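You operate a simulated robot arm through the tools that you are given. There is no shell and no other tool.

Carry out the task below with a simulated robot arm. There is one attempt and no reset: what you move stays moved.

## Task
Crank the turn plate half round, then fit the mould with the teal wrap, beige filter and white tag.
Fine: the mould on the turn plate; wrap down to the foot, filter in the pour cup, tag in the pocket; spare goods and other controls stay.

It is judged by the outcome, as a careful person would: the job done as asked, and still so three seconds after it is handed in. It fails if anything else is knocked over, pushed out of place, dropped, spilled or broken.

## Robot
A 7-joint arm with a two-finger parallel gripper, fixed in place. Base frame: the origin is at the foot of the arm, x ahead of it, y to its left, z up; the work surface is at about z = 80. Units: cm, rad, N and s.
Its first joint turns from -2.897 to 2.897 rad. Payload 4.4 kg.
The TCP is the grasp point between the finger pads, 2.3 cm short of the fingertips. In the tool frame z runs along the fingers and y along their closing line. Largest opening 9.4 cm; finger width 3.8, thickness 1; the body of the gripper, 5.4 by 9.6 cm, starts 3.9 cm behind the TCP.
Orientation is that of the tool frame in the base frame, as a unit quaternion [x, y, z, w]. With the fingers straight down and closing along the base's y, the tool's x points along the base's -x, its y along +y and its z along -z.

## Interface
- The arm moves only by the tool send_rows. Its argument "plan" is a list that holds one entry, the list of rows, each a list of 7 numbers: the turn, a rotation vector about the tool's x, y, z in units of 4 degrees (1.0 is 4 degrees), then the shift along the tool's x, y, z in units of 30 mm (1.0 is 30 mm), then the finger opening in cm, from 0 to 9.4. In form: [[[rx, ry, rz, x, y, z, gripper], ...]]. A call has 1 to 20 rows; each row shifts and turns the commanded pose from where the row before left it, along the tool's axes as they then stand. A call with a number of a shift or a turn outside -1 to 1 is refused whole. Rows are played at 5 a second. More than 5 cm and 0.15 rad between two rows, or a gripper value outside its range, and nothing of the call is played. A pose out of reach is approached as far as the arm can. The call stops where the force on the tool passes 40 N (or 10 N more than at its start, if that is more) or the arm is blocked; 0.2 s more then pass. The fingers move at their own pace (about 7.2 cm/s each) and stop on an object; they squeeze with about 28 N. The grip force told is the motor's: it shows also when the fingers shut on nothing. Time passes only in rows, and 0.2 s behind the last, so rows that do not move let the fingers close. It gives the time, the measured TCP pose, the force on the tool (base axes), the opening and the grip force at its end, in the units of the frame above (readings bear some noise), with the torque about the TCP (base axes, N m) and any sound that the robot's microphone picked up.
- Cameras (640 x 400 px; columns grow to the right, rows downward): "scene" is fixed at [21.9, 64.96, 136.54]; the picture's right is [1.00, 0.09, 0.00], its down [0.09, -0.99, -0.10] and it looks along [-0.01, 0.10, -1.00] (base axes); focal length 214 px, centre (320, 200). "wrist" rides on the gripper at [8.6, 1.6, -7.4] in the tool frame; the picture's right is [-0.18, 0.98, 0.00], its down [-0.58, -0.11, -0.81] and it looks along [-0.79, -0.15, 0.59] (tool axes); focal length 243 px, centre (320, 200). There is no depth. A picture from a camera that has moved, and an enlarged one, comes with that camera's place and axes in the base frame and with its lens.
- camera(camera): a new picture of that camera. It takes no simulated time.
- close_up(camera, box): a new picture of the part [left, top, right, bottom] of that camera's present view, enlarged. It takes no simulated time.
- finish_job(): hands the job in; it is judged then, once.

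Places have to be worked out from the pictures, the camera data and where the tool is seen. Open the gripper and draw the arm clear of the work before you hand the job in, unless the task says otherwise.

The tools are called after "Emit:" as a command line: name --argument value ..., lists and objects as JSON in quotes. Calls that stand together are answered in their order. send_rows: Moves the arm, as the interface text tells. Its arguments: {"type":"object","properties":{"plan":{"type":"array","items":{"type":"array","items":{"type":"array","items":{"type":"number"}}}}},"required":["plan"]} The other tools are called the same way: camera (camera) takes a picture; close_up (camera, box) takes an enlarged picture of a part of a camera's view; finish_job () hands the job in.

At the start:

```text
t: 0.0
eef_pos: [63.73, 49.25, 130.5]
tcp_rot: [0.0, 1.0, 0.0, 0.001]
wrist_force: [-0.6, -0.8, -0.9]
ft_torque: [-0.01, -0.02, 0.01]
finger_gap: 9.38
finger_force: 0.0
```

scene: 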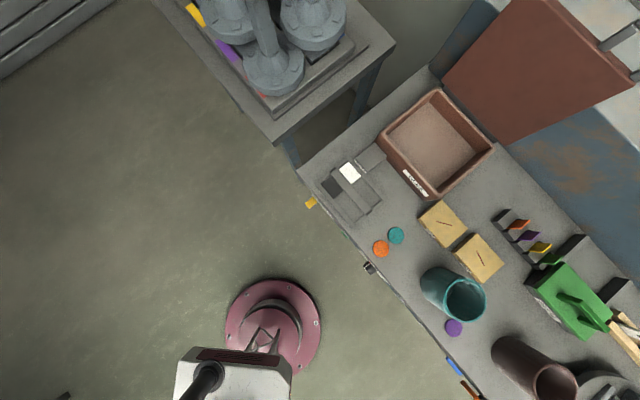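
wrist: 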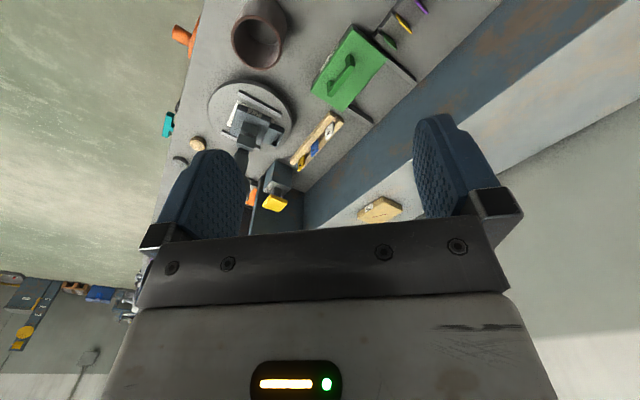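

I start by looking closely at the scene from both cameras before moving anything.

Emit:
close_up --camera "scene" --box '[300, 80, 500, 205]'

Emit:
close_up --camera "scene" --box '[340, 190, 540, 315]'

Emit:
close_up --camera "scene" --box '[440, 275, 640, 400]'

Emit:
close_up --camera "wrist" --box '[140, 0, 460, 200]'

```text
3.20 times, centred on (400, 142) of scene
camera zoom: at [21.9, 64.96, 136.54], right [1.0, 0.09, 0.0], down [0.09, -0.99, -0.1], along [-0.01, 0.1, -1.0], focal length 686 px, centre (64, 384)
```

zoom: 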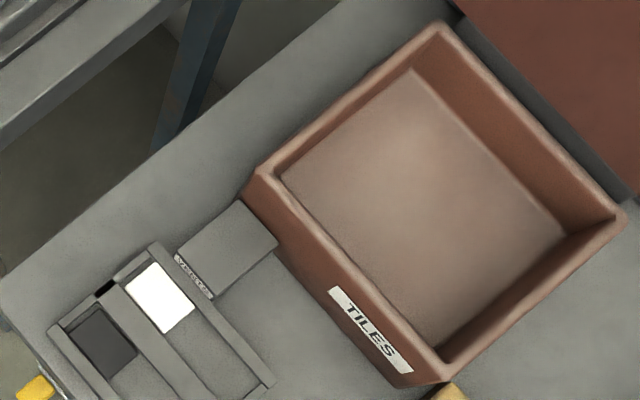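

```text
3.20 times, centred on (440, 252) of scene
camera zoom: at [21.9, 64.96, 136.54], right [1.0, 0.09, 0.0], down [0.09, -0.99, -0.1], along [-0.01, 0.1, -1.0], focal length 686 px, centre (-64, 32)
```

zoom: 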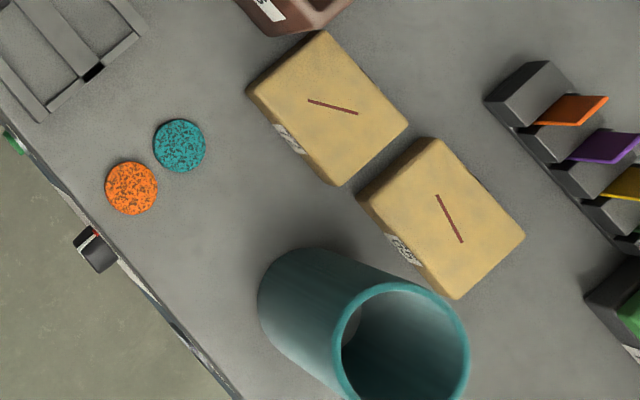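

```text
3.20 times, centred on (540, 338) of scene
camera zoom: at [21.9, 64.96, 136.54], right [1.0, 0.09, 0.0], down [0.09, -0.99, -0.1], along [-0.01, 0.1, -1.0], focal length 686 px, centre (-384, -240)
```

zoom: 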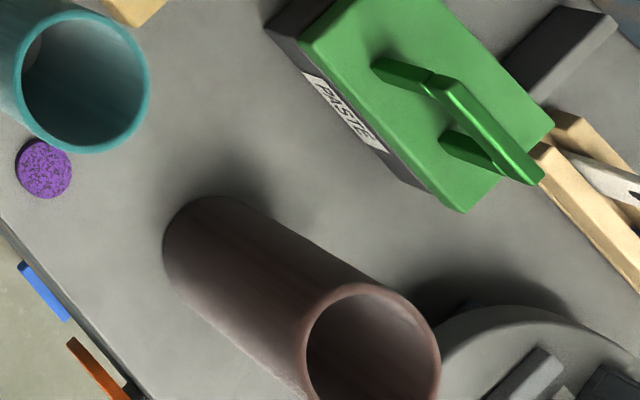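

```text
2.00 times, centred on (300, 100) of wrist
camera zoom: at [55.16, 50.6, 138.03], right [0.18, 0.98, 0.0], down [0.58, -0.11, 0.81], along [0.79, -0.15, -0.59], focal length 485 px, centre (360, 400)
```

zoom: 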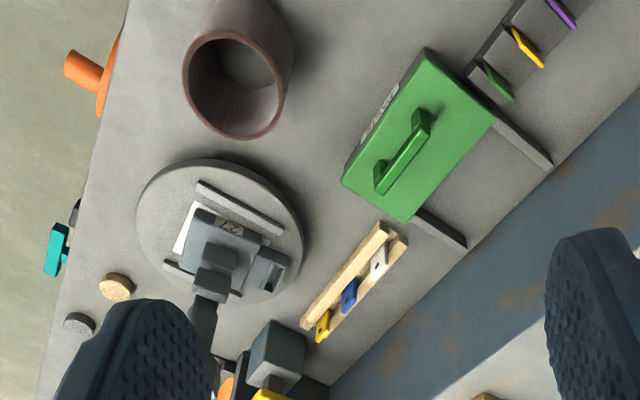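

The turn plate, with a mould marked "27" on it, sits at roughly (89, 25). I'll move the wrist camera to look at it and the front-edge controls more closely, staying high.

Emit:
send_rows --plan '[[[0, 0, 0, 0.178, -0.917, 0.3, 9.4], [0, 0, 0, 0.178, -0.917, 0.3, 9.4], [0, 0, 0, 0.178, -0.917, 0.3, 9.4], [0, 0, 0, 0.178, -0.917, 0.3, 9.4], [0, 0, 0, 0.178, -0.917, 0.3, 9.4], [0, 0, 0, 0.178, -0.917, 0.3, 9.4], [0, 0, 0, 0.178, -0.917, 0.3, 9.4]]]'

Emit:
camera --camera "wrist"

Emit:
camera --camera "scene"

```text
t: 1.6
eef_pos: [60.03, 29.88, 124.07]
tcp_rot: [0.001, 1.0, 0.001, 0.0]
wrist_force: [0.4, -0.1, -0.2]
ft_torque: [0.0, -0.02, -0.01]
finger_gap: 9.38
finger_force: 0.0
```

```text
taken
camera wrist: at [51.52, 31.3, 131.5], right [0.18, 0.98, 0.0], down [0.58, -0.11, 0.81], along [0.79, -0.15, -0.59], focal length 243 px, centre (320, 200)
```

wrist: 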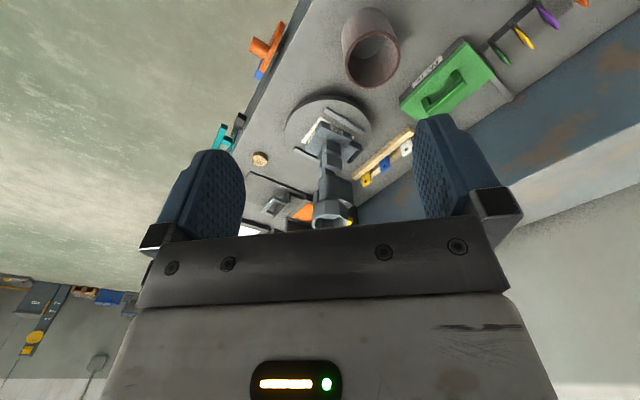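

```text
taken
```

scene: 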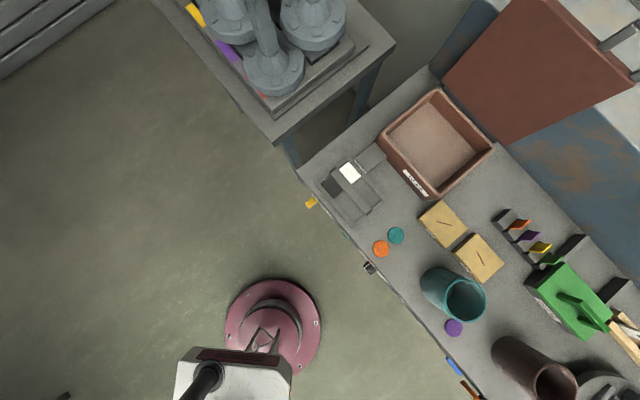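

The wrist view now shows more. I'll enlarge several parts to understand the plate, the tall thing behind it and the controls.

Emit:
close_up --camera "wrist" --box '[240, 80, 440, 205]'

Emit:
close_up --camera "wrist" --box '[180, 0, 340, 100]'

Emit:
close_up --camera "wrist" --box '[200, 100, 360, 240]'

Emit:
close_up --camera "wrist" --box '[0, 240, 160, 400]'

```text
3.20 times, centred on (340, 142) of wrist
camera zoom: at [51.52, 31.3, 131.5], right [0.18, 0.98, 0.0], down [0.58, -0.11, 0.81], along [0.79, -0.15, -0.59], focal length 776 px, centre (256, 384)
```

zoom: 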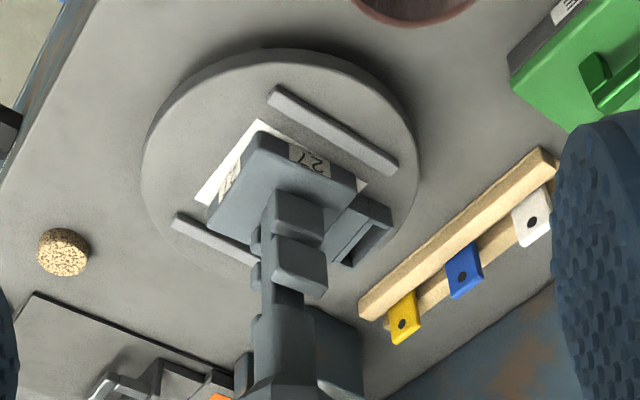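

```text
4.00 times, centred on (260, 50) of wrist
camera zoom: at [51.52, 31.3, 131.5], right [0.18, 0.98, 0.0], down [0.58, -0.11, 0.81], along [0.79, -0.15, -0.59], focal length 970 px, centre (560, 800)
```

zoom: 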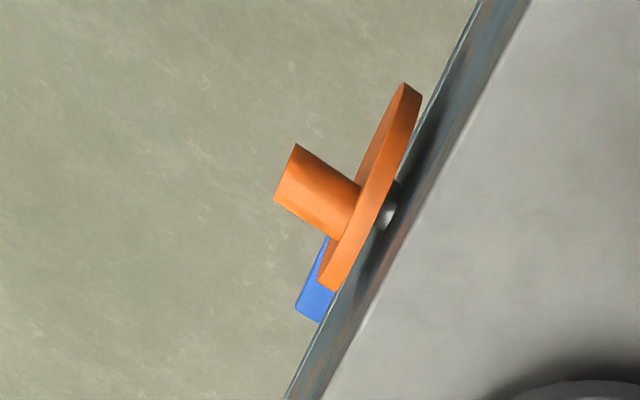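

```text
2.86 times, centred on (280, 170) of wrist
camera zoom: at [51.52, 31.3, 131.5], right [0.18, 0.98, 0.0], down [0.58, -0.11, 0.81], along [0.79, -0.15, -0.59], focal length 693 px, centre (434, 286)
```

zoom: 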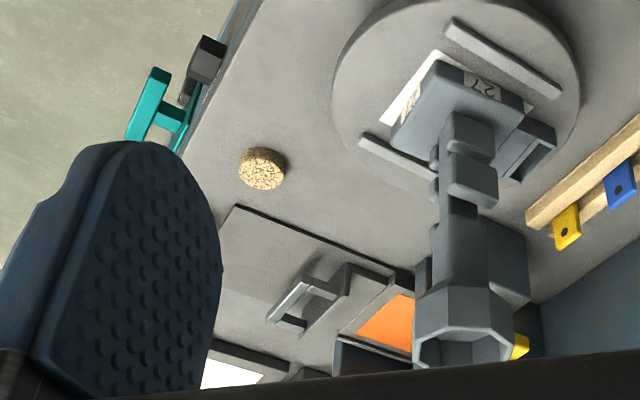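

```text
2.50 times, centred on (80, 320) of wrist
camera zoom: at [51.52, 31.3, 131.5], right [0.18, 0.98, 0.0], down [0.58, -0.11, 0.81], along [0.79, -0.15, -0.59], focal length 606 px, centre (920, -100)
```

zoom: 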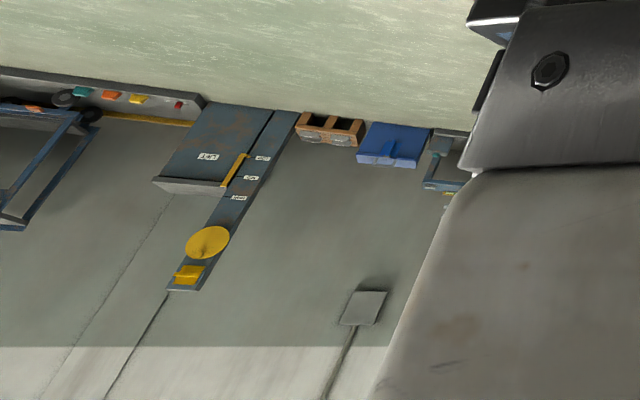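

The mould stands on the plate as a tall column with an octagonal cup on top and a box pocket beside its foot. Several controls sit along the bench's front edge, so I'll yaw the tool 45° to face the bench and survey them from a safe height.

Emit:
send_rows --plan '[[[0, 0, -0.94, 0.15, -0.7, 0.15, 9.4], [0, 0, -0.94, 0.2, -0.65, 0.15, 9.4], [0, 0, -0.94, 0.25, -0.6, 0.15, 9.4], [0, 0, -0.94, 0.3, -0.55, 0.15, 9.4], [0, 0, -0.94, 0.3, -0.5, 0.15, 9.4], [0, 0, -0.94, 0.3, -0.5, 0.15, 9.4], [0, 0, -0.94, 0.3, -0.4, 0.15, 9.4], [0, 0, -0.94, 0.3, -0.4, 0.15, 9.4], [0, 0, -0.94, 0.3, -0.3, 0.15, 9.4], [0, 0, -0.94, 0.3, -0.3, 0.15, 9.4], [0, 0, -0.94, 0.3, -0.3, 0.15, 9.4], [0, 0, -0.94, 0.3, -0.3, 0.15, 9.4]]]'

Emit:
camera --camera "wrist"

```text
t: 4.2
eef_pos: [55.94, 11.0, 118.74]
tcp_rot: [-0.384, 0.923, 0.0, 0.0]
wrist_force: [0.1, 0.6, -0.5]
ft_torque: [0.05, 0.0, -0.02]
finger_gap: 9.41
finger_force: 0.0
```

```text
taken
camera wrist: at [48.63, 5.8, 126.32], right [-0.57, 0.82, 0.0], down [0.49, 0.34, 0.81], along [0.66, 0.46, -0.59], focal length 243 px, centre (320, 200)
```

wrist: 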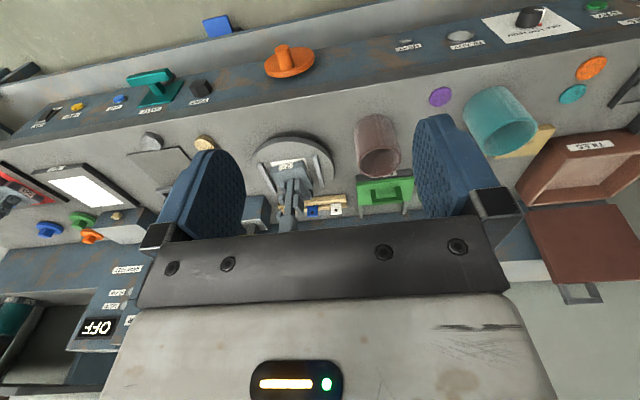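

Now I see the front panel with its labels (upside down in the picture). I'll enlarge the parts.

Emit:
close_up --camera "wrist" --box '[0, 50, 160, 150]'

Emit:
close_up --camera "wrist" --box '[110, 40, 270, 140]'

Emit:
close_up --camera "wrist" --box '[230, 10, 390, 110]'

Emit:
close_up --camera "wrist" --box '[370, 0, 530, 100]'

Emit:
close_up --camera "wrist" --box '[480, 0, 640, 100]'

Emit:
close_up --camera "wrist" --box '[230, 120, 390, 220]'

Emit:
close_up --camera "wrist" --box '[0, 140, 160, 360]'

```text
4.00 times, centred on (80, 100) of wrist
camera zoom: at [48.63, 5.8, 126.32], right [-0.57, 0.82, 0.0], down [0.49, 0.34, 0.81], along [0.66, 0.46, -0.59], focal length 970 px, centre (1280, 600)
```

zoom: 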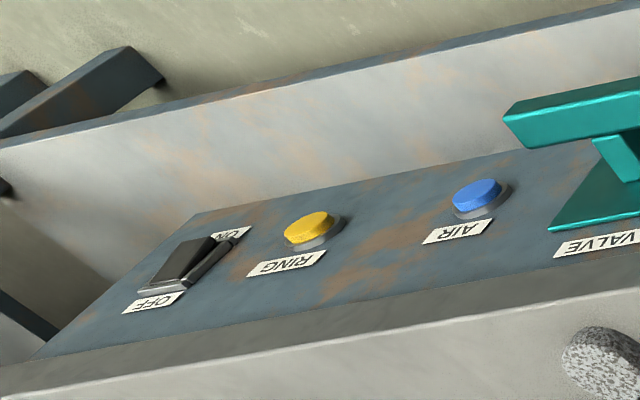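

```text
4.00 times, centred on (190, 90) of wrist
camera zoom: at [48.63, 5.8, 126.32], right [-0.57, 0.82, 0.0], down [0.49, 0.34, 0.81], along [0.66, 0.46, -0.59], focal length 970 px, centre (840, 640)
```

zoom: 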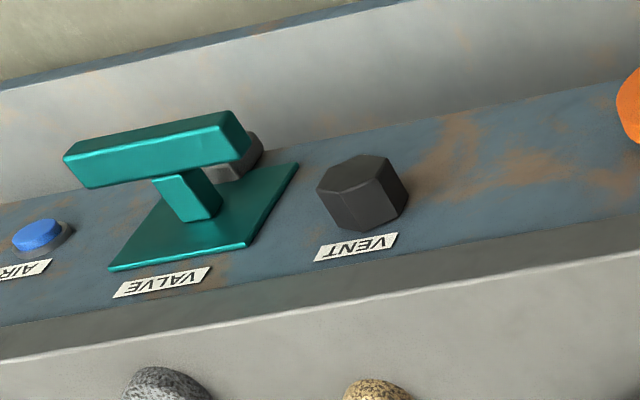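

```text
4.00 times, centred on (310, 60) of wrist
camera zoom: at [48.63, 5.8, 126.32], right [-0.57, 0.82, 0.0], down [0.49, 0.34, 0.81], along [0.66, 0.46, -0.59], focal length 970 px, centre (360, 760)
```

zoom: 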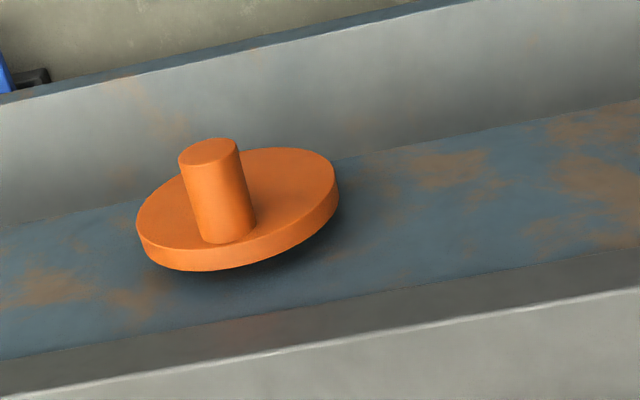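

```text
4.00 times, centred on (450, 50) of wrist
camera zoom: at [48.63, 5.8, 126.32], right [-0.57, 0.82, 0.0], down [0.49, 0.34, 0.81], along [0.66, 0.46, -0.59], focal length 970 px, centre (-200, 800)
```

zoom: 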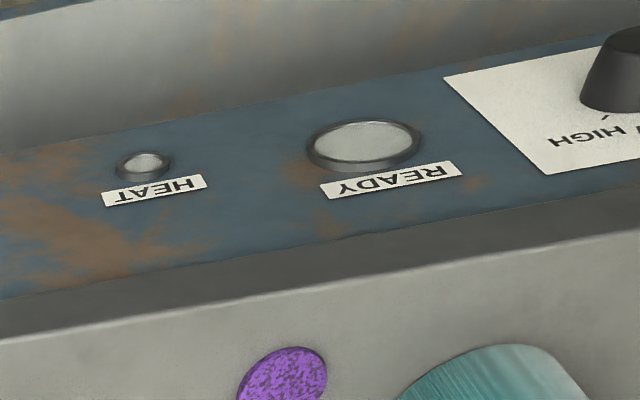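

```text
4.00 times, centred on (560, 50) of wrist
camera zoom: at [48.63, 5.8, 126.32], right [-0.57, 0.82, 0.0], down [0.49, 0.34, 0.81], along [0.66, 0.46, -0.59], focal length 970 px, centre (-640, 800)
```

zoom: 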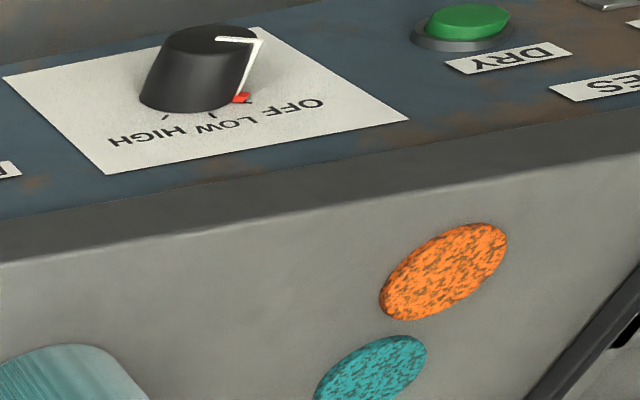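

```text
4.00 times, centred on (310, 170) of wrist
camera zoom: at [48.63, 5.8, 126.32], right [-0.57, 0.82, 0.0], down [0.49, 0.34, 0.81], along [0.66, 0.46, -0.59], focal length 970 px, centre (360, 320)
```

zoom: 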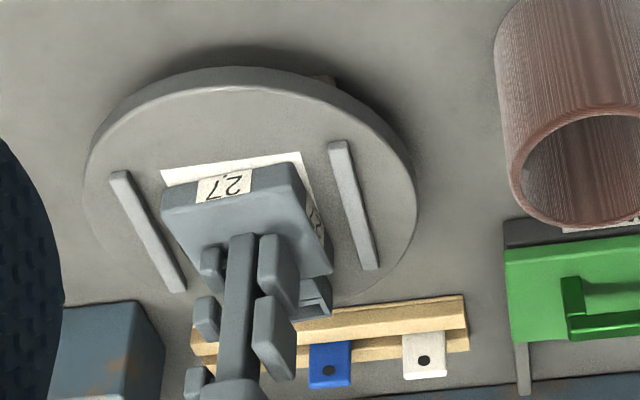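

```text
1.82 times, centred on (80, 250) of wrist
camera zoom: at [48.63, 5.8, 126.32], right [-0.57, 0.82, 0.0], down [0.49, 0.34, 0.81], along [0.66, 0.46, -0.59], focal length 441 px, centre (756, 109)
```

zoom: 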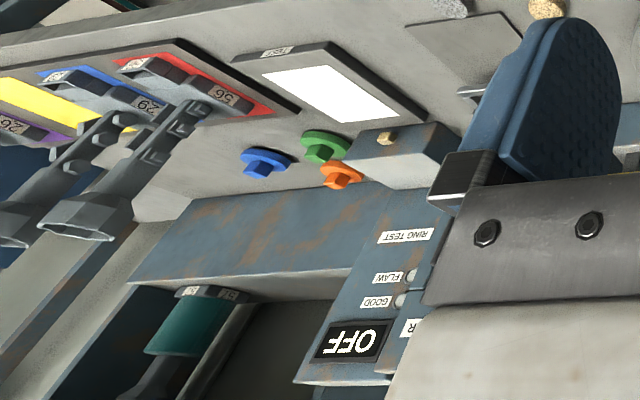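

The orange disc with the knob is the only crank; its centre is near (72.6, 14.4, 70) on the vertical front panel. I'll lower the camera in front of it for a frontal look.

Emit:
send_rows --plan '[[[0, 0, 0, 0.02, -0.33, 0.96, 9.4], [0, 0, 0, 0.02, -0.33, 0.96, 9.4], [0, 0, 0, 0.02, -0.33, 0.96, 9.4], [0, 0, 0, 0.02, -0.33, 0.96, 9.4], [0, 0, 0, 0.02, -0.33, 0.96, 9.4], [0, 0, 0, 0.02, -0.33, 0.96, 9.4], [0, 0, 0, 0.02, -0.33, 0.96, 9.4], [0, 0, 0, 0.02, -0.33, 0.96, 9.4], [0, 0, 0, 0.02, -0.33, 0.96, 9.4], [0, 0, 0, 0.02, -0.33, 0.96, 9.4], [0, 0, 0, 0.02, -0.33, 0.96, 9.4]]]'

Emit:
camera --camera "wrist"

```text
t: 6.6
eef_pos: [63.05, 2.66, 86.9]
tcp_rot: [-0.383, 0.924, 0.0, 0.0]
wrist_force: [-0.2, 0.7, -0.4]
ft_torque: [-0.03, 0.02, 0.01]
finger_gap: 9.39
finger_force: 0.0
```

```text
taken
camera wrist: at [55.75, -2.52, 94.44], right [-0.57, 0.82, 0.0], down [0.49, 0.34, 0.81], along [0.66, 0.46, -0.59], focal length 243 px, centre (320, 200)
```

wrist: 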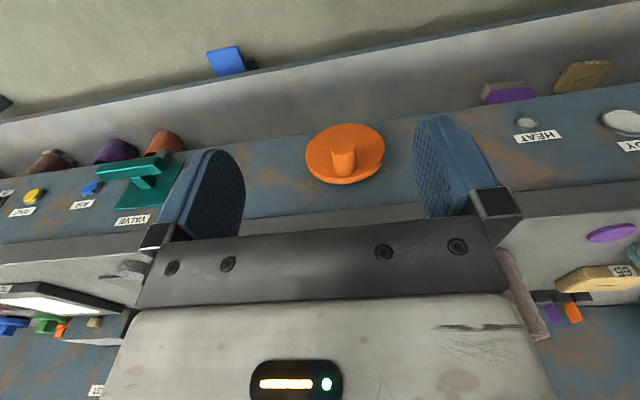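

Emit:
close_up --camera "wrist" --box '[260, 100, 420, 200]'

Emit:
close_up --camera "wrist" --box '[180, 30, 340, 130]'

```text
4.00 times, centred on (340, 150) of wrist
camera zoom: at [55.75, -2.52, 94.44], right [-0.57, 0.82, 0.0], down [0.49, 0.34, 0.81], along [0.66, 0.46, -0.59], focal length 970 px, centre (240, 400)
```

zoom: 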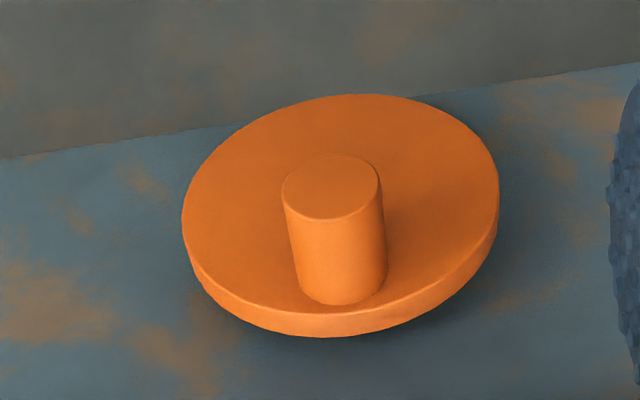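

```text
4.00 times, centred on (260, 80) of wrist
camera zoom: at [55.75, -2.52, 94.44], right [-0.57, 0.82, 0.0], down [0.49, 0.34, 0.81], along [0.66, 0.46, -0.59], focal length 970 px, centre (560, 680)
```

zoom: 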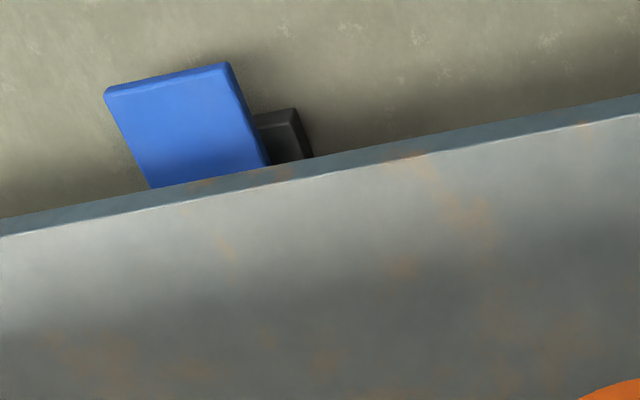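

The crank knob is at 12 o'clock: axis near u≈62.5, v≈41.9, z≈67.2 (u into the bench, v along it), with the knob at z≈70.8. Before cranking I'll take a reference picture of the plate corner visible in the scene camera.

Emit:
close_up --camera "scene" --box '[560, 350, 640, 400]'

Emit:
close_up --camera "scene" --box '[400, 240, 500, 340]'

```text
8.00 times, centred on (600, 375) of scene
camera zoom: at [21.9, 64.96, 136.54], right [1.0, 0.09, 0.0], down [0.09, -0.99, -0.1], along [-0.01, 0.1, -1.0], focal length 1716 px, centre (-1920, -1200)
```

zoom: 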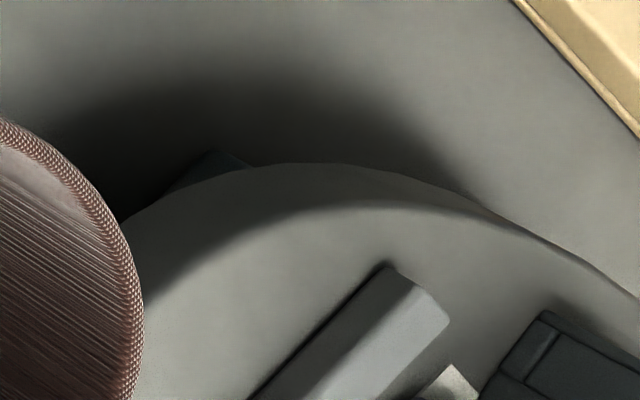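

```text
4.00 times, centred on (450, 290) of scene
camera zoom: at [21.9, 64.96, 136.54], right [1.0, 0.09, 0.0], down [0.09, -0.99, -0.1], along [-0.01, 0.1, -1.0], focal length 858 px, centre (-200, -160)
```

zoom: 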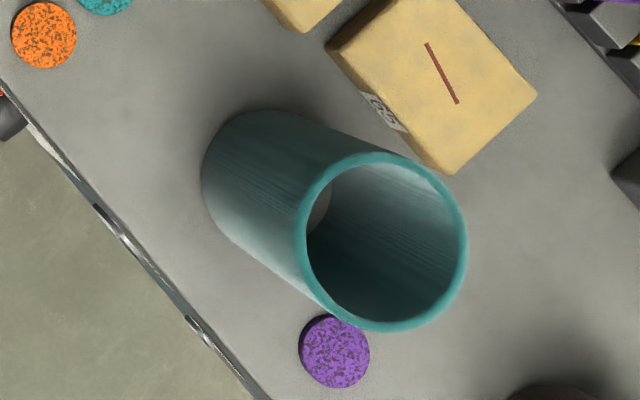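

Plan for the crank: tilt the tool 30° so the hand stays clear of the bench edge, descend in front of the knob, and check alignment before reaching in.

Emit:
send_rows --plan '[[[0, -0.9375, 0, 0, 0, 0, 7], [0, -0.9375, 0, 0, 0, 0, 7], [0, -0.9375, 0, 0, 0, 0, 7], [0, -0.9375, 0, 0, 0, 0, 7], [0, -0.9375, 0, 0, 0, 0, 7], [0, -0.9375, 0, 0, 0, 0, 7], [0, -0.9375, 0, 0, 0, 0, 7], [0, -0.9375, 0, 0, 0, 0, 7], [0, 0, 0, 0.533, 0.043, 0.924, 7], [0, 0, 0, 0.533, 0.043, 0.924, 7], [0, 0, 0, 0.533, 0.043, 0.924, 7], [0, 0, 0, 0.533, 0.043, 0.924, 7], [0, 0, 0, 0.533, 0.043, 0.924, 7]]]'

Emit:
camera --camera "wrist"

```text
t: 9.4
eef_pos: [62.74, 2.98, 70.93]
tcp_rot: [-0.371, 0.892, 0.099, 0.239]
wrist_force: [0.5, -0.5, 0.2]
ft_torque: [0.03, -0.01, 0.01]
finger_gap: 7.0
finger_force: 0.1
```

```text
taken
camera wrist: at [53.73, -4.07, 73.12], right [-0.58, 0.81, 0.09], down [0.15, -0.01, 0.99], along [0.8, 0.59, -0.12], focal length 243 px, centre (320, 200)
```

wrist: 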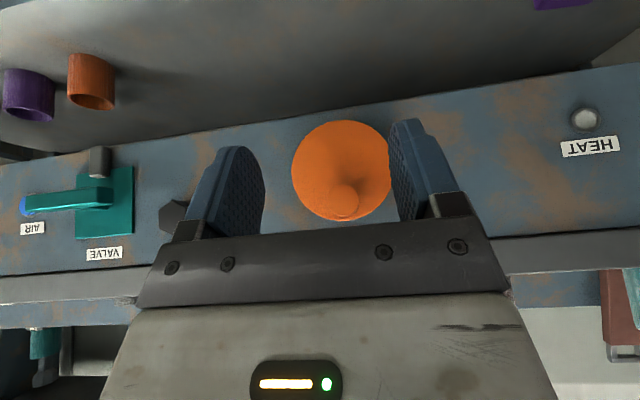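

Emit:
close_up --camera "wrist" --box '[270, 110, 420, 230]'

```text
3.33 times, centred on (345, 170) of wrist
camera zoom: at [53.73, -4.07, 73.12], right [-0.58, 0.81, 0.09], down [0.15, -0.01, 0.99], along [0.8, 0.59, -0.12], focal length 809 px, centre (237, 300)
```

zoom: 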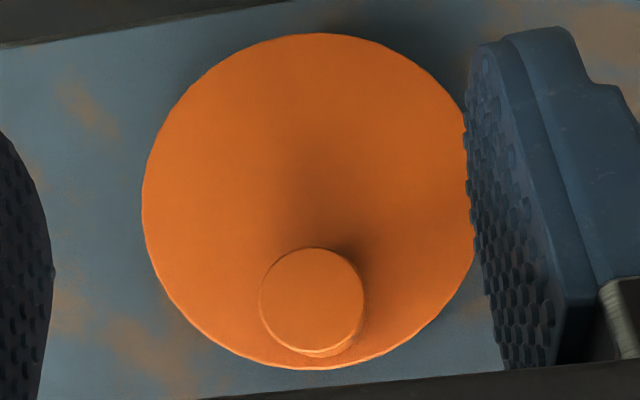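

The knob is centred between the fingers: knob near v=42.2, z≈70.4, spanning u≈58.9–63, with crank radius ≈3.8 cm. I'll move in until the fingers straddle it, then close.

Emit:
send_rows --plan '[[[0, 0, 0, -0.621, 0, 0.391, 7], [0, 0, 0, -0.621, 0, 0.391, 7], [0, 0, 0, -0.621, 0, 0.391, 7], [0, 0, 0, -0.621, 0, 0.391, 7], [0, 0, 0, -0.421, 0, 0.265, 7], [0, 0, 0, -0.421, 0, 0.265, 7], [0, 0, 0, -0.4, 0, 0.25, 7], [0, 0, 0, 0, 0, 0, 7]]]'

Emit:
camera --camera "wrist"

```text
t: 11.2
eef_pos: [71.97, 12.42, 70.61]
tcp_rot: [-0.372, 0.892, 0.1, 0.238]
wrist_force: [-0.2, 0.5, -0.1]
ft_torque: [0.01, -0.03, 0.01]
finger_gap: 6.99
finger_force: 0.0
```

```text
taken
camera wrist: at [62.92, 5.41, 72.73], right [-0.58, 0.81, 0.09], down [0.15, -0.01, 0.99], along [0.8, 0.59, -0.12], focal length 243 px, centre (320, 200)
```

wrist: 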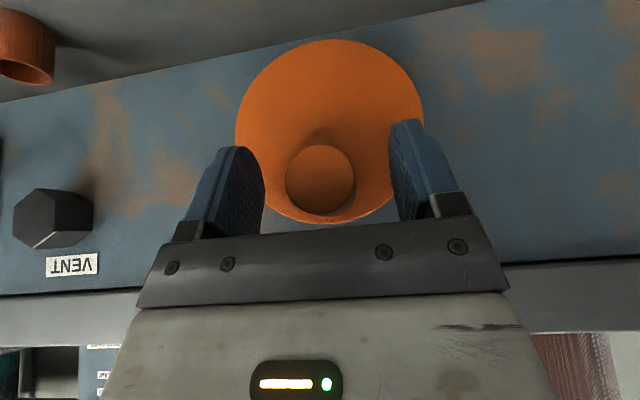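

The TCP projects right onto the knob. Closing the fingers on it.

Emit:
send_rows --plan '[[[0, 0, 0, 0, 0, 0, 2], [0, 0, 0, 0, 0, 0, 2], [0, 0, 0, 0, 0, 0, 2], [0, 0, 0, 0, 0, 0, 2]]]'

```text
t: 12.2
eef_pos: [71.83, 12.38, 70.52]
tcp_rot: [-0.37, 0.892, 0.1, 0.24]
wrist_force: [-7.7, 13.1, 3.8]
ft_torque: [0.27, 0.49, -0.54]
finger_gap: 3.18
finger_force: 45.4
```

The knob is gripped (gap 3.18 cm). I'll turn 30° clockwise first, as seen from the robot, to learn the resistance, and watch the plate.

Emit:
send_rows --plan '[[[0, 0, 0, 0.0035, -0.132, 0.006, 2], [0, 0, 0, 0.0104, -0.131, 0.018, 2], [0, 0, 0, 0.0172, -0.128, 0.0297, 2], [0, 0, 0, 0.0238, -0.124, 0.0411, 2], [0, 0, 0, 0.0301, -0.118, 0.0521, 2]]]'

Emit:
close_up --camera "scene" --box '[560, 350, 640, 400]'

Emit:
camera --camera "wrist"

```text
t: 13.4
eef_pos: [73.26, 11.21, 70.2]
tcp_rot: [-0.37, 0.892, 0.099, 0.239]
wrist_force: [-5.1, 12.3, 1.5]
ft_torque: [-0.01, 0.61, -0.67]
finger_gap: 3.17
finger_force: 45.0
```

```text
8.00 times, centred on (600, 375) of scene
camera zoom: at [21.9, 64.96, 136.54], right [1.0, 0.09, 0.0], down [0.09, -0.99, -0.1], along [-0.01, 0.1, -1.0], focal length 1716 px, centre (-1920, -1200)
```

zoom: 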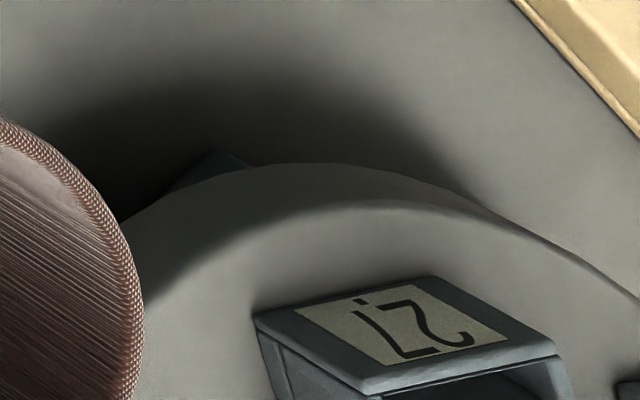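

```text
taken
camera wrist: at [64.19, 4.16, 72.35], right [-0.58, 0.81, 0.09], down [0.15, -0.01, 0.99], along [0.8, 0.59, -0.12], focal length 243 px, centre (320, 200)
```

wrist: 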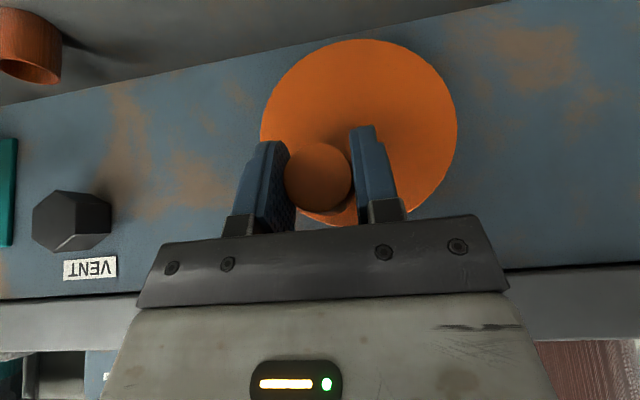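

The plate turned with the crank (about 1:1, counter-clockwise from above) and the forces are modest, around 12 N. Continuing the arc to 90°.

Emit:
send_rows --plan '[[[0, 0, 0, 0.0362, -0.111, 0.0626, 2], [0, 0, 0, 0.0417, -0.103, 0.0722, 2], [0, 0, 0, 0.0468, -0.0937, 0.0811, 2], [0, 0, 0, 0.0515, -0.0833, 0.0892, 2], [0, 0, 0, 0.0557, -0.0723, 0.0964, 2], [0, 0, 0, 0.059, -0.0603, 0.1022, 2], [0, 0, 0, 0.062, -0.0473, 0.1074, 2], [0, 0, 0, 0.064, -0.0343, 0.1108, 2], [0, 0, 0, 0.0655, -0.0207, 0.1134, 2], [0, 0, 0, 0.0662, -0.007, 0.1146, 2]]]'

Emit:
close_up --camera "scene" --box '[560, 350, 640, 400]'

Emit:
camera --camera "wrist"

```text
t: 15.6
eef_pos: [74.63, 9.63, 66.95]
tcp_rot: [-0.369, 0.892, 0.099, 0.24]
wrist_force: [15.1, -8.2, 9.9]
ft_torque: [0.37, -0.05, -0.61]
finger_gap: 3.07
finger_force: 44.9
```

```text
8.00 times, centred on (600, 375) of scene
camera zoom: at [21.9, 64.96, 136.54], right [1.0, 0.09, 0.0], down [0.09, -0.99, -0.1], along [-0.01, 0.1, -1.0], focal length 1716 px, centre (-1920, -1200)
```

zoom: 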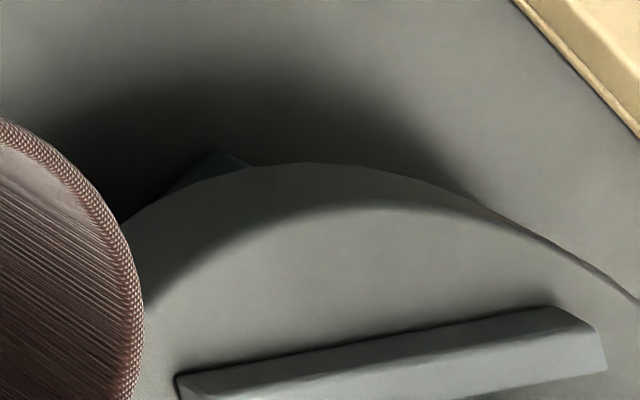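

```text
taken
camera wrist: at [65.58, 2.74, 69.08], right [-0.58, 0.81, 0.09], down [0.15, -0.01, 0.99], along [0.8, 0.59, -0.11], focal length 243 px, centre (320, 200)
```

wrist: 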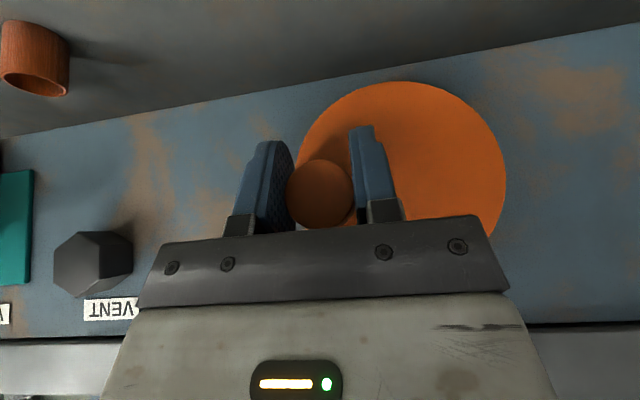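

The rails show the plate has already turned about 150° with the knob near 77°, so the gearing is about 2:1 and half a turn needs roughly 90° of crank. I'll continue in small steps and check the rail angle, which should return to its original 45° direction.

Emit:
send_rows --plan '[[[0, 0, 0, 0.033, -0.011, 0.058, 2], [0, 0, 0, 0.033, -0.011, 0.058, 2], [0, 0, 0, 0.033, -0.011, 0.058, 2]]]'

Emit:
close_up --camera "scene" --box '[560, 350, 640, 400]'

Emit:
camera --camera "wrist"

```text
t: 16.4
eef_pos: [74.49, 9.69, 66.22]
tcp_rot: [-0.37, 0.892, 0.099, 0.239]
wrist_force: [17.6, -21.7, 6.1]
ft_torque: [0.45, -0.11, -0.34]
finger_gap: 3.21
finger_force: 14.3
```

```text
8.00 times, centred on (600, 375) of scene
camera zoom: at [21.9, 64.96, 136.54], right [1.0, 0.09, 0.0], down [0.09, -0.99, -0.1], along [-0.01, 0.1, -1.0], focal length 1716 px, centre (-1920, -1200)
```

zoom: 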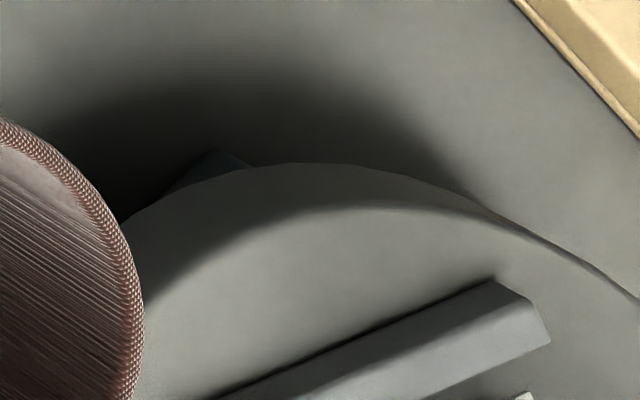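

```text
taken
camera wrist: at [65.58, 2.67, 68.43], right [-0.58, 0.81, 0.09], down [0.15, -0.01, 0.99], along [0.8, 0.59, -0.12], focal length 243 px, centre (320, 200)
```

wrist: 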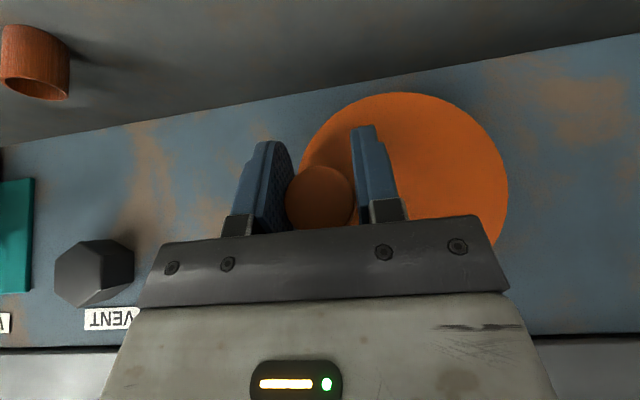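

About 155–160° done (rail now at ~25°, target ~45–49°). The knob pushes the tool toward +v, so I'll ease outward slightly while moving down.

Emit:
send_rows --plan '[[[0, 0, 0, 0.0, -0.04, 0.0, 2], [0, 0, 0, 0.028, -0.02, 0.048, 2], [0, 0, 0, 0.028, -0.01, 0.048, 2], [0, 0, 0, 0.028, 0, 0.048, 2]]]'

Emit:
close_up --camera "scene" --box '[560, 350, 640, 400]'

```text
t: 17.4
eef_pos: [74.66, 9.63, 65.77]
tcp_rot: [-0.371, 0.892, 0.1, 0.239]
wrist_force: [-12.1, -0.4, 15.6]
ft_torque: [0.28, 0.52, -0.6]
finger_gap: 3.2
finger_force: 44.8
```

```text
8.00 times, centred on (600, 375) of scene
camera zoom: at [21.9, 64.96, 136.54], right [1.0, 0.09, 0.0], down [0.09, -0.99, -0.1], along [-0.01, 0.1, -1.0], focal length 1716 px, centre (-1920, -1200)
```

zoom: 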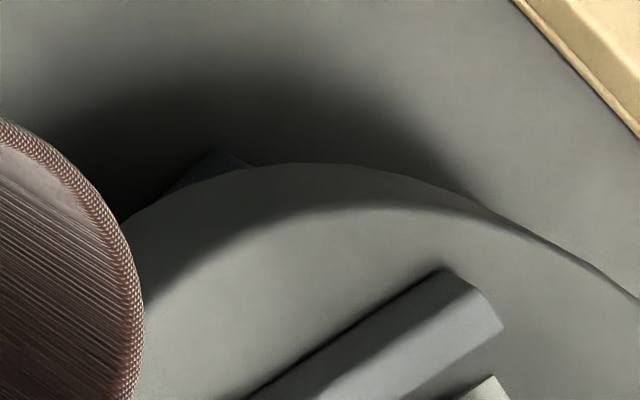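

Rail at ~35° now; about 14° of plate (7° of crank) remains. Next a further small step down.

Emit:
send_rows --plan '[[[0, 0, 0, 0.031, 0, 0.053, 2], [0, 0, 0, 0.031, 0, 0.053, 2], [0, 0, 0, 0.031, 0, 0.053, 2]]]'

Emit:
close_up --camera "scene" --box '[560, 350, 640, 400]'

```text
t: 18.2
eef_pos: [74.7, 9.6, 65.34]
tcp_rot: [-0.371, 0.892, 0.099, 0.239]
wrist_force: [-13.2, 3.7, 15.3]
ft_torque: [-0.19, 0.35, -0.64]
finger_gap: 3.15
finger_force: 45.0
```

```text
8.00 times, centred on (600, 375) of scene
camera zoom: at [21.9, 64.96, 136.54], right [1.0, 0.09, 0.0], down [0.09, -0.99, -0.1], along [-0.01, 0.1, -1.0], focal length 1716 px, centre (-1920, -1200)
```

zoom: 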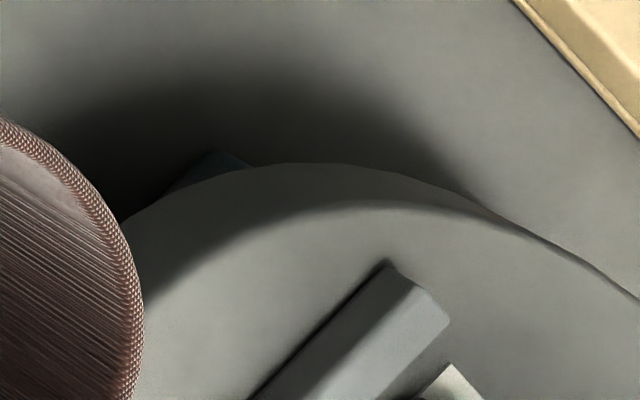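

The rail and white-corner positions now match the starting picture exactly, so the plate is half round. I open the fingers and check that it stays.

Emit:
send_rows --plan '[[[0, 0, 0, 0, 0, 0, 5], [0, 0, 0, 0, 0, 0, 6], [0, 0, 0, 0, 0, 0, 6]]]'

Emit:
close_up --camera "scene" --box '[560, 350, 640, 400]'

Emit:
camera --camera "wrist"

```text
t: 19.0
eef_pos: [74.74, 9.6, 65.25]
tcp_rot: [-0.37, 0.892, 0.1, 0.239]
wrist_force: [0.6, 0.0, -0.6]
ft_torque: [-0.02, 0.01, 0.01]
finger_gap: 6.01
finger_force: 0.1
```

```text
8.00 times, centred on (600, 375) of scene
camera zoom: at [21.9, 64.96, 136.54], right [1.0, 0.09, 0.0], down [0.09, -0.99, -0.1], along [-0.01, 0.1, -1.0], focal length 1716 px, centre (-1920, -1200)
```

zoom: 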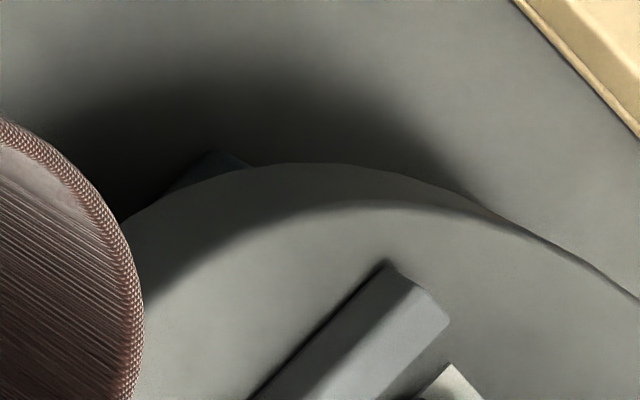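

```text
taken
camera wrist: at [65.68, 2.59, 67.45], right [-0.58, 0.81, 0.09], down [0.15, -0.01, 0.99], along [0.8, 0.59, -0.12], focal length 243 px, centre (320, 200)
```

wrist: 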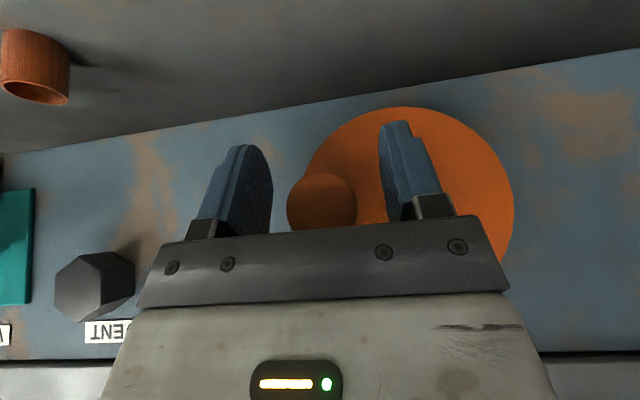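

The plate stayed put on release. I'll back straight out, rise, and look at the mould from the side at its own height (the current tilt makes the camera look nearly horizontal).

Emit:
send_rows --plan '[[[0, 0, 0, 0.673, 0, -0.389, 6], [0, 0, 0, 0.673, 0, -0.389, 6], [0, 0, 0, 0.673, 0, -0.389, 6], [0, 0, 0, 0.673, 0, -0.389, 6], [0, 0, 0, 0.673, 0, -0.389, 6], [0, 0, 0, 0.673, 0, -0.389, 6], [0, 0, 0, -0.5, 0, -0.866, 6], [0, 0, 0, -0.5, 0, -0.866, 6], [0, 0, 0, -0.5, 0, -0.866, 6], [0, 0, 0, -0.5, 0, -0.866, 6], [0, 0, 0, -0.5, 0, -0.866, 6], [0, 0, 0, -0.5, 0, -0.866, 6], [0, 0, 0, -0.5, 0, -0.866, 6], [0, 0, 0, -0.5, 0, -0.866, 6], [0, 0, 0, -0.5, 0, -0.866, 6], [0, 0, 0, -0.5, 0, -0.866, 6]]]'

Emit:
camera --camera "wrist"

```text
t: 22.4
eef_pos: [64.83, -0.11, 95.22]
tcp_rot: [-0.372, 0.892, 0.1, 0.239]
wrist_force: [-0.2, -0.3, 0.0]
ft_torque: [0.01, 0.03, -0.03]
finger_gap: 6.0
finger_force: 0.0
```

```text
taken
camera wrist: at [55.84, -7.09, 97.36], right [-0.58, 0.81, 0.09], down [0.15, -0.01, 0.99], along [0.8, 0.59, -0.12], focal length 243 px, centre (320, 200)
```

wrist: 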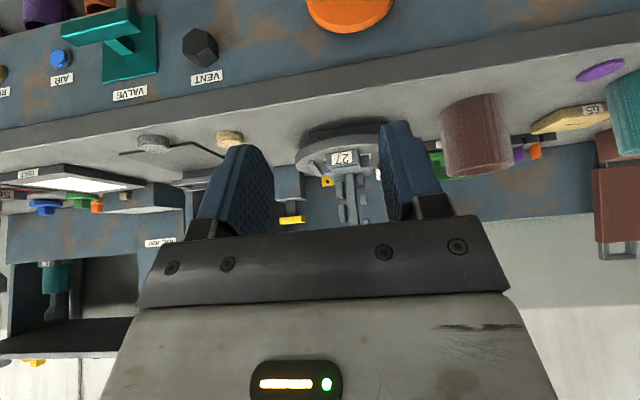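

Emit:
send_rows --plan '[[[0, 0, 0, -0.5, 0, -0.866, 9.4], [0, 0, 0, -0.5, 0, -0.866, 9.4], [0, 0, 0, -0.5, 0, -0.866, 9.4], [0, 0, 0, -0.5, 0, -0.866, 9.4], [0, 0, 0, -0.5, 0, -0.866, 9.4], [0, 0, 0, -0.5, 0, -0.866, 9.4]]]'

Emit:
camera --camera "wrist"

Emit:
close_up --camera "wrist" --box '[240, 100, 400, 225]'

```text
t: 23.8
eef_pos: [64.95, -0.34, 113.24]
tcp_rot: [-0.369, 0.893, 0.099, 0.238]
wrist_force: [-0.1, 0.6, 0.2]
ft_torque: [-0.02, -0.01, 0.01]
finger_gap: 9.41
finger_force: 0.2
```

```text
taken
camera wrist: at [55.92, -7.37, 115.37], right [-0.58, 0.81, 0.09], down [0.15, -0.01, 0.99], along [0.8, 0.59, -0.12], focal length 243 px, centre (320, 200)
```

wrist: 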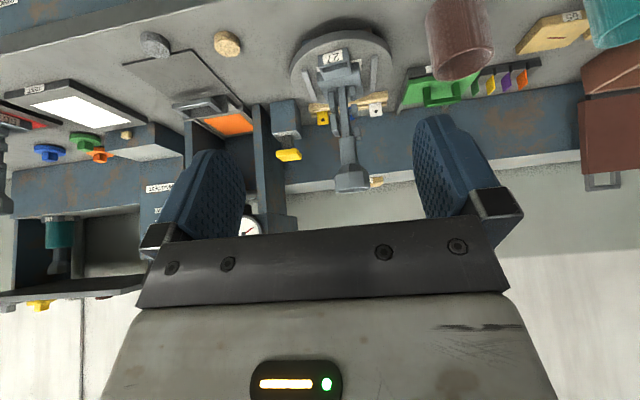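

```text
3.20 times, centred on (320, 162) of wrist
camera zoom: at [55.92, -7.37, 115.37], right [-0.58, 0.81, 0.09], down [0.15, -0.01, 0.99], along [0.8, 0.59, -0.12], focal length 776 px, centre (320, 320)
```

zoom: 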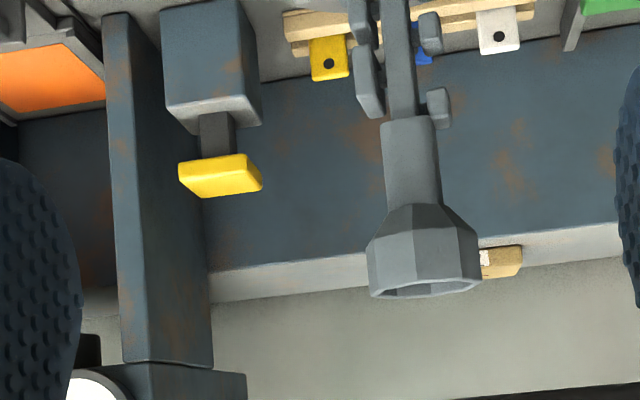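

Emit:
close_up --camera "wrist" --box '[280, 20, 408, 100]'

Emit:
close_up --camera "wrist" --box '[280, 90, 440, 200]'

Emit:
close_up --camera "wrist" --box '[130, 10, 290, 110]'

Emit:
close_up --camera "wrist" --box '[0, 180, 140, 320]'

```text
5.00 times, centred on (344, 60) of wrist
camera zoom: at [55.92, -7.37, 115.37], right [-0.58, 0.81, 0.09], down [0.15, -0.01, 0.99], along [0.8, 0.59, -0.12], focal length 1213 px, centre (200, 900)
```

zoom: 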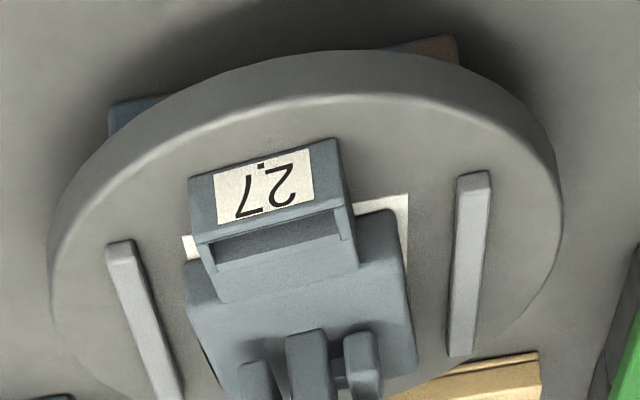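

```text
3.64 times, centred on (360, 145) of wrist
camera zoom: at [55.92, -7.37, 115.37], right [-0.58, 0.81, 0.09], down [0.15, -0.01, 0.99], along [0.8, 0.59, -0.12], focal length 882 px, centre (174, 400)
```

zoom: 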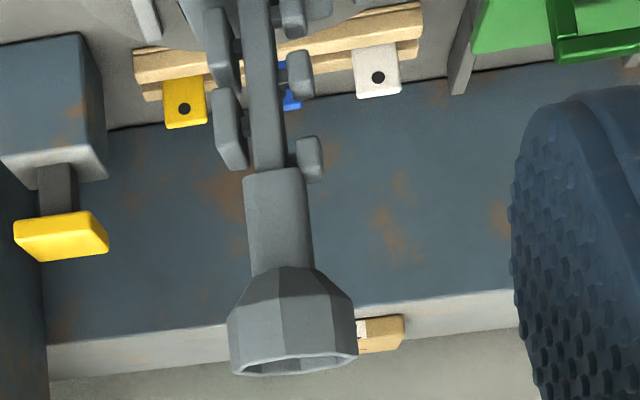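

```text
4.00 times, centred on (210, 60) of wrist
camera zoom: at [55.92, -7.37, 115.37], right [-0.58, 0.81, 0.09], down [0.15, -0.01, 0.99], along [0.8, 0.59, -0.12], focal length 970 px, centre (760, 760)
```

zoom: 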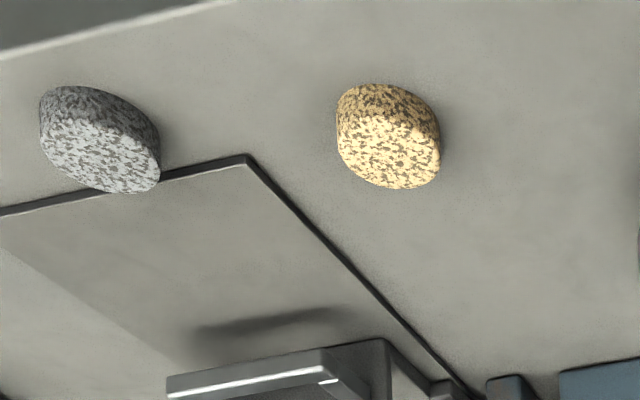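

```text
2.86 times, centred on (70, 250) of wrist
camera zoom: at [55.92, -7.37, 115.37], right [-0.58, 0.81, 0.09], down [0.15, -0.01, 0.99], along [0.8, 0.59, -0.12], focal length 693 px, centre (1034, 57)
```

zoom: 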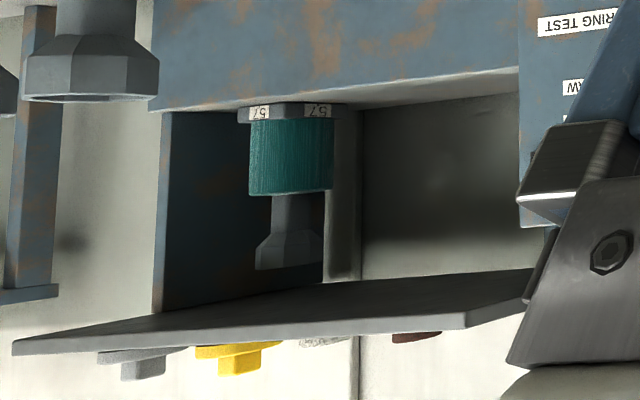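

The pocket now faces the robot, and a finished example in the background (mould 57) shows the wrap sitting on the foot with stem and cup sticking out above. I'll un-tilt the tool and move in above and in front of the cup to measure the mould's axis accurately.

Emit:
send_rows --plan '[[[0, 0.9375, 0, 0, 0, 0, 9.4], [0, 0.9375, 0, 0, 0, 0, 9.4], [0, 0.9375, 0, 0, 0, 0, 9.4], [0, 0.9375, 0, 0, 0, 0, 9.4], [0, 0.9375, 0, 0, 0, 0, 9.4], [0, 0.9375, 0, 0, 0, 0, 9.4], [0, 0.9375, 0, 0, 0, 0, 9.4], [0, 0.9375, 0, 0, 0, 0, 9.4], [0, 0, 0, 0, 0, -0.4, 9.4], [0, 0, 0, -0.8, 0.073, -0.4, 9.4], [0, 0, 0, -0.8, 0.073, -0.4, 9.4], [0, 0, 0, -0.8, 0.073, 0, 9.4], [0, 0, 0, -0.8, 0.073, 0, 9.4], [0, 0, 0, -0.8, 0.073, 0, 9.4], [0, 0, 0, -0.8, 0.073, 0, 9.4], [0, 0, 0, -0.8, 0.073, 0, 9.4], [0, 0, 0, -0.8, 0.073, 0, 9.4], [0, 0, 0, -0.8, 0.073, 0, 9.4], [0, 0, 0, 0, 0, 0, 9.4]]]'

Emit:
camera --camera "wrist"

```text
t: 27.8
eef_pos: [78.72, 16.49, 116.88]
tcp_rot: [-0.383, 0.924, 0.0, 0.0]
wrist_force: [0.5, -0.2, -0.1]
ft_torque: [-0.02, 0.03, -0.03]
finger_gap: 9.39
finger_force: 0.1
```

```text
taken
camera wrist: at [71.52, 11.15, 124.36], right [-0.57, 0.82, 0.0], down [0.49, 0.34, 0.81], along [0.66, 0.46, -0.59], focal length 243 px, centre (320, 200)
```

wrist: 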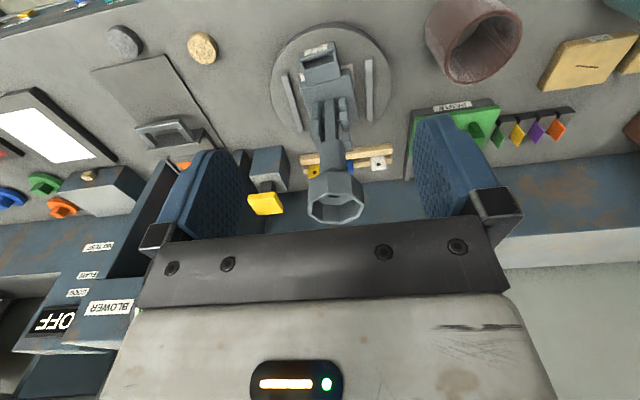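

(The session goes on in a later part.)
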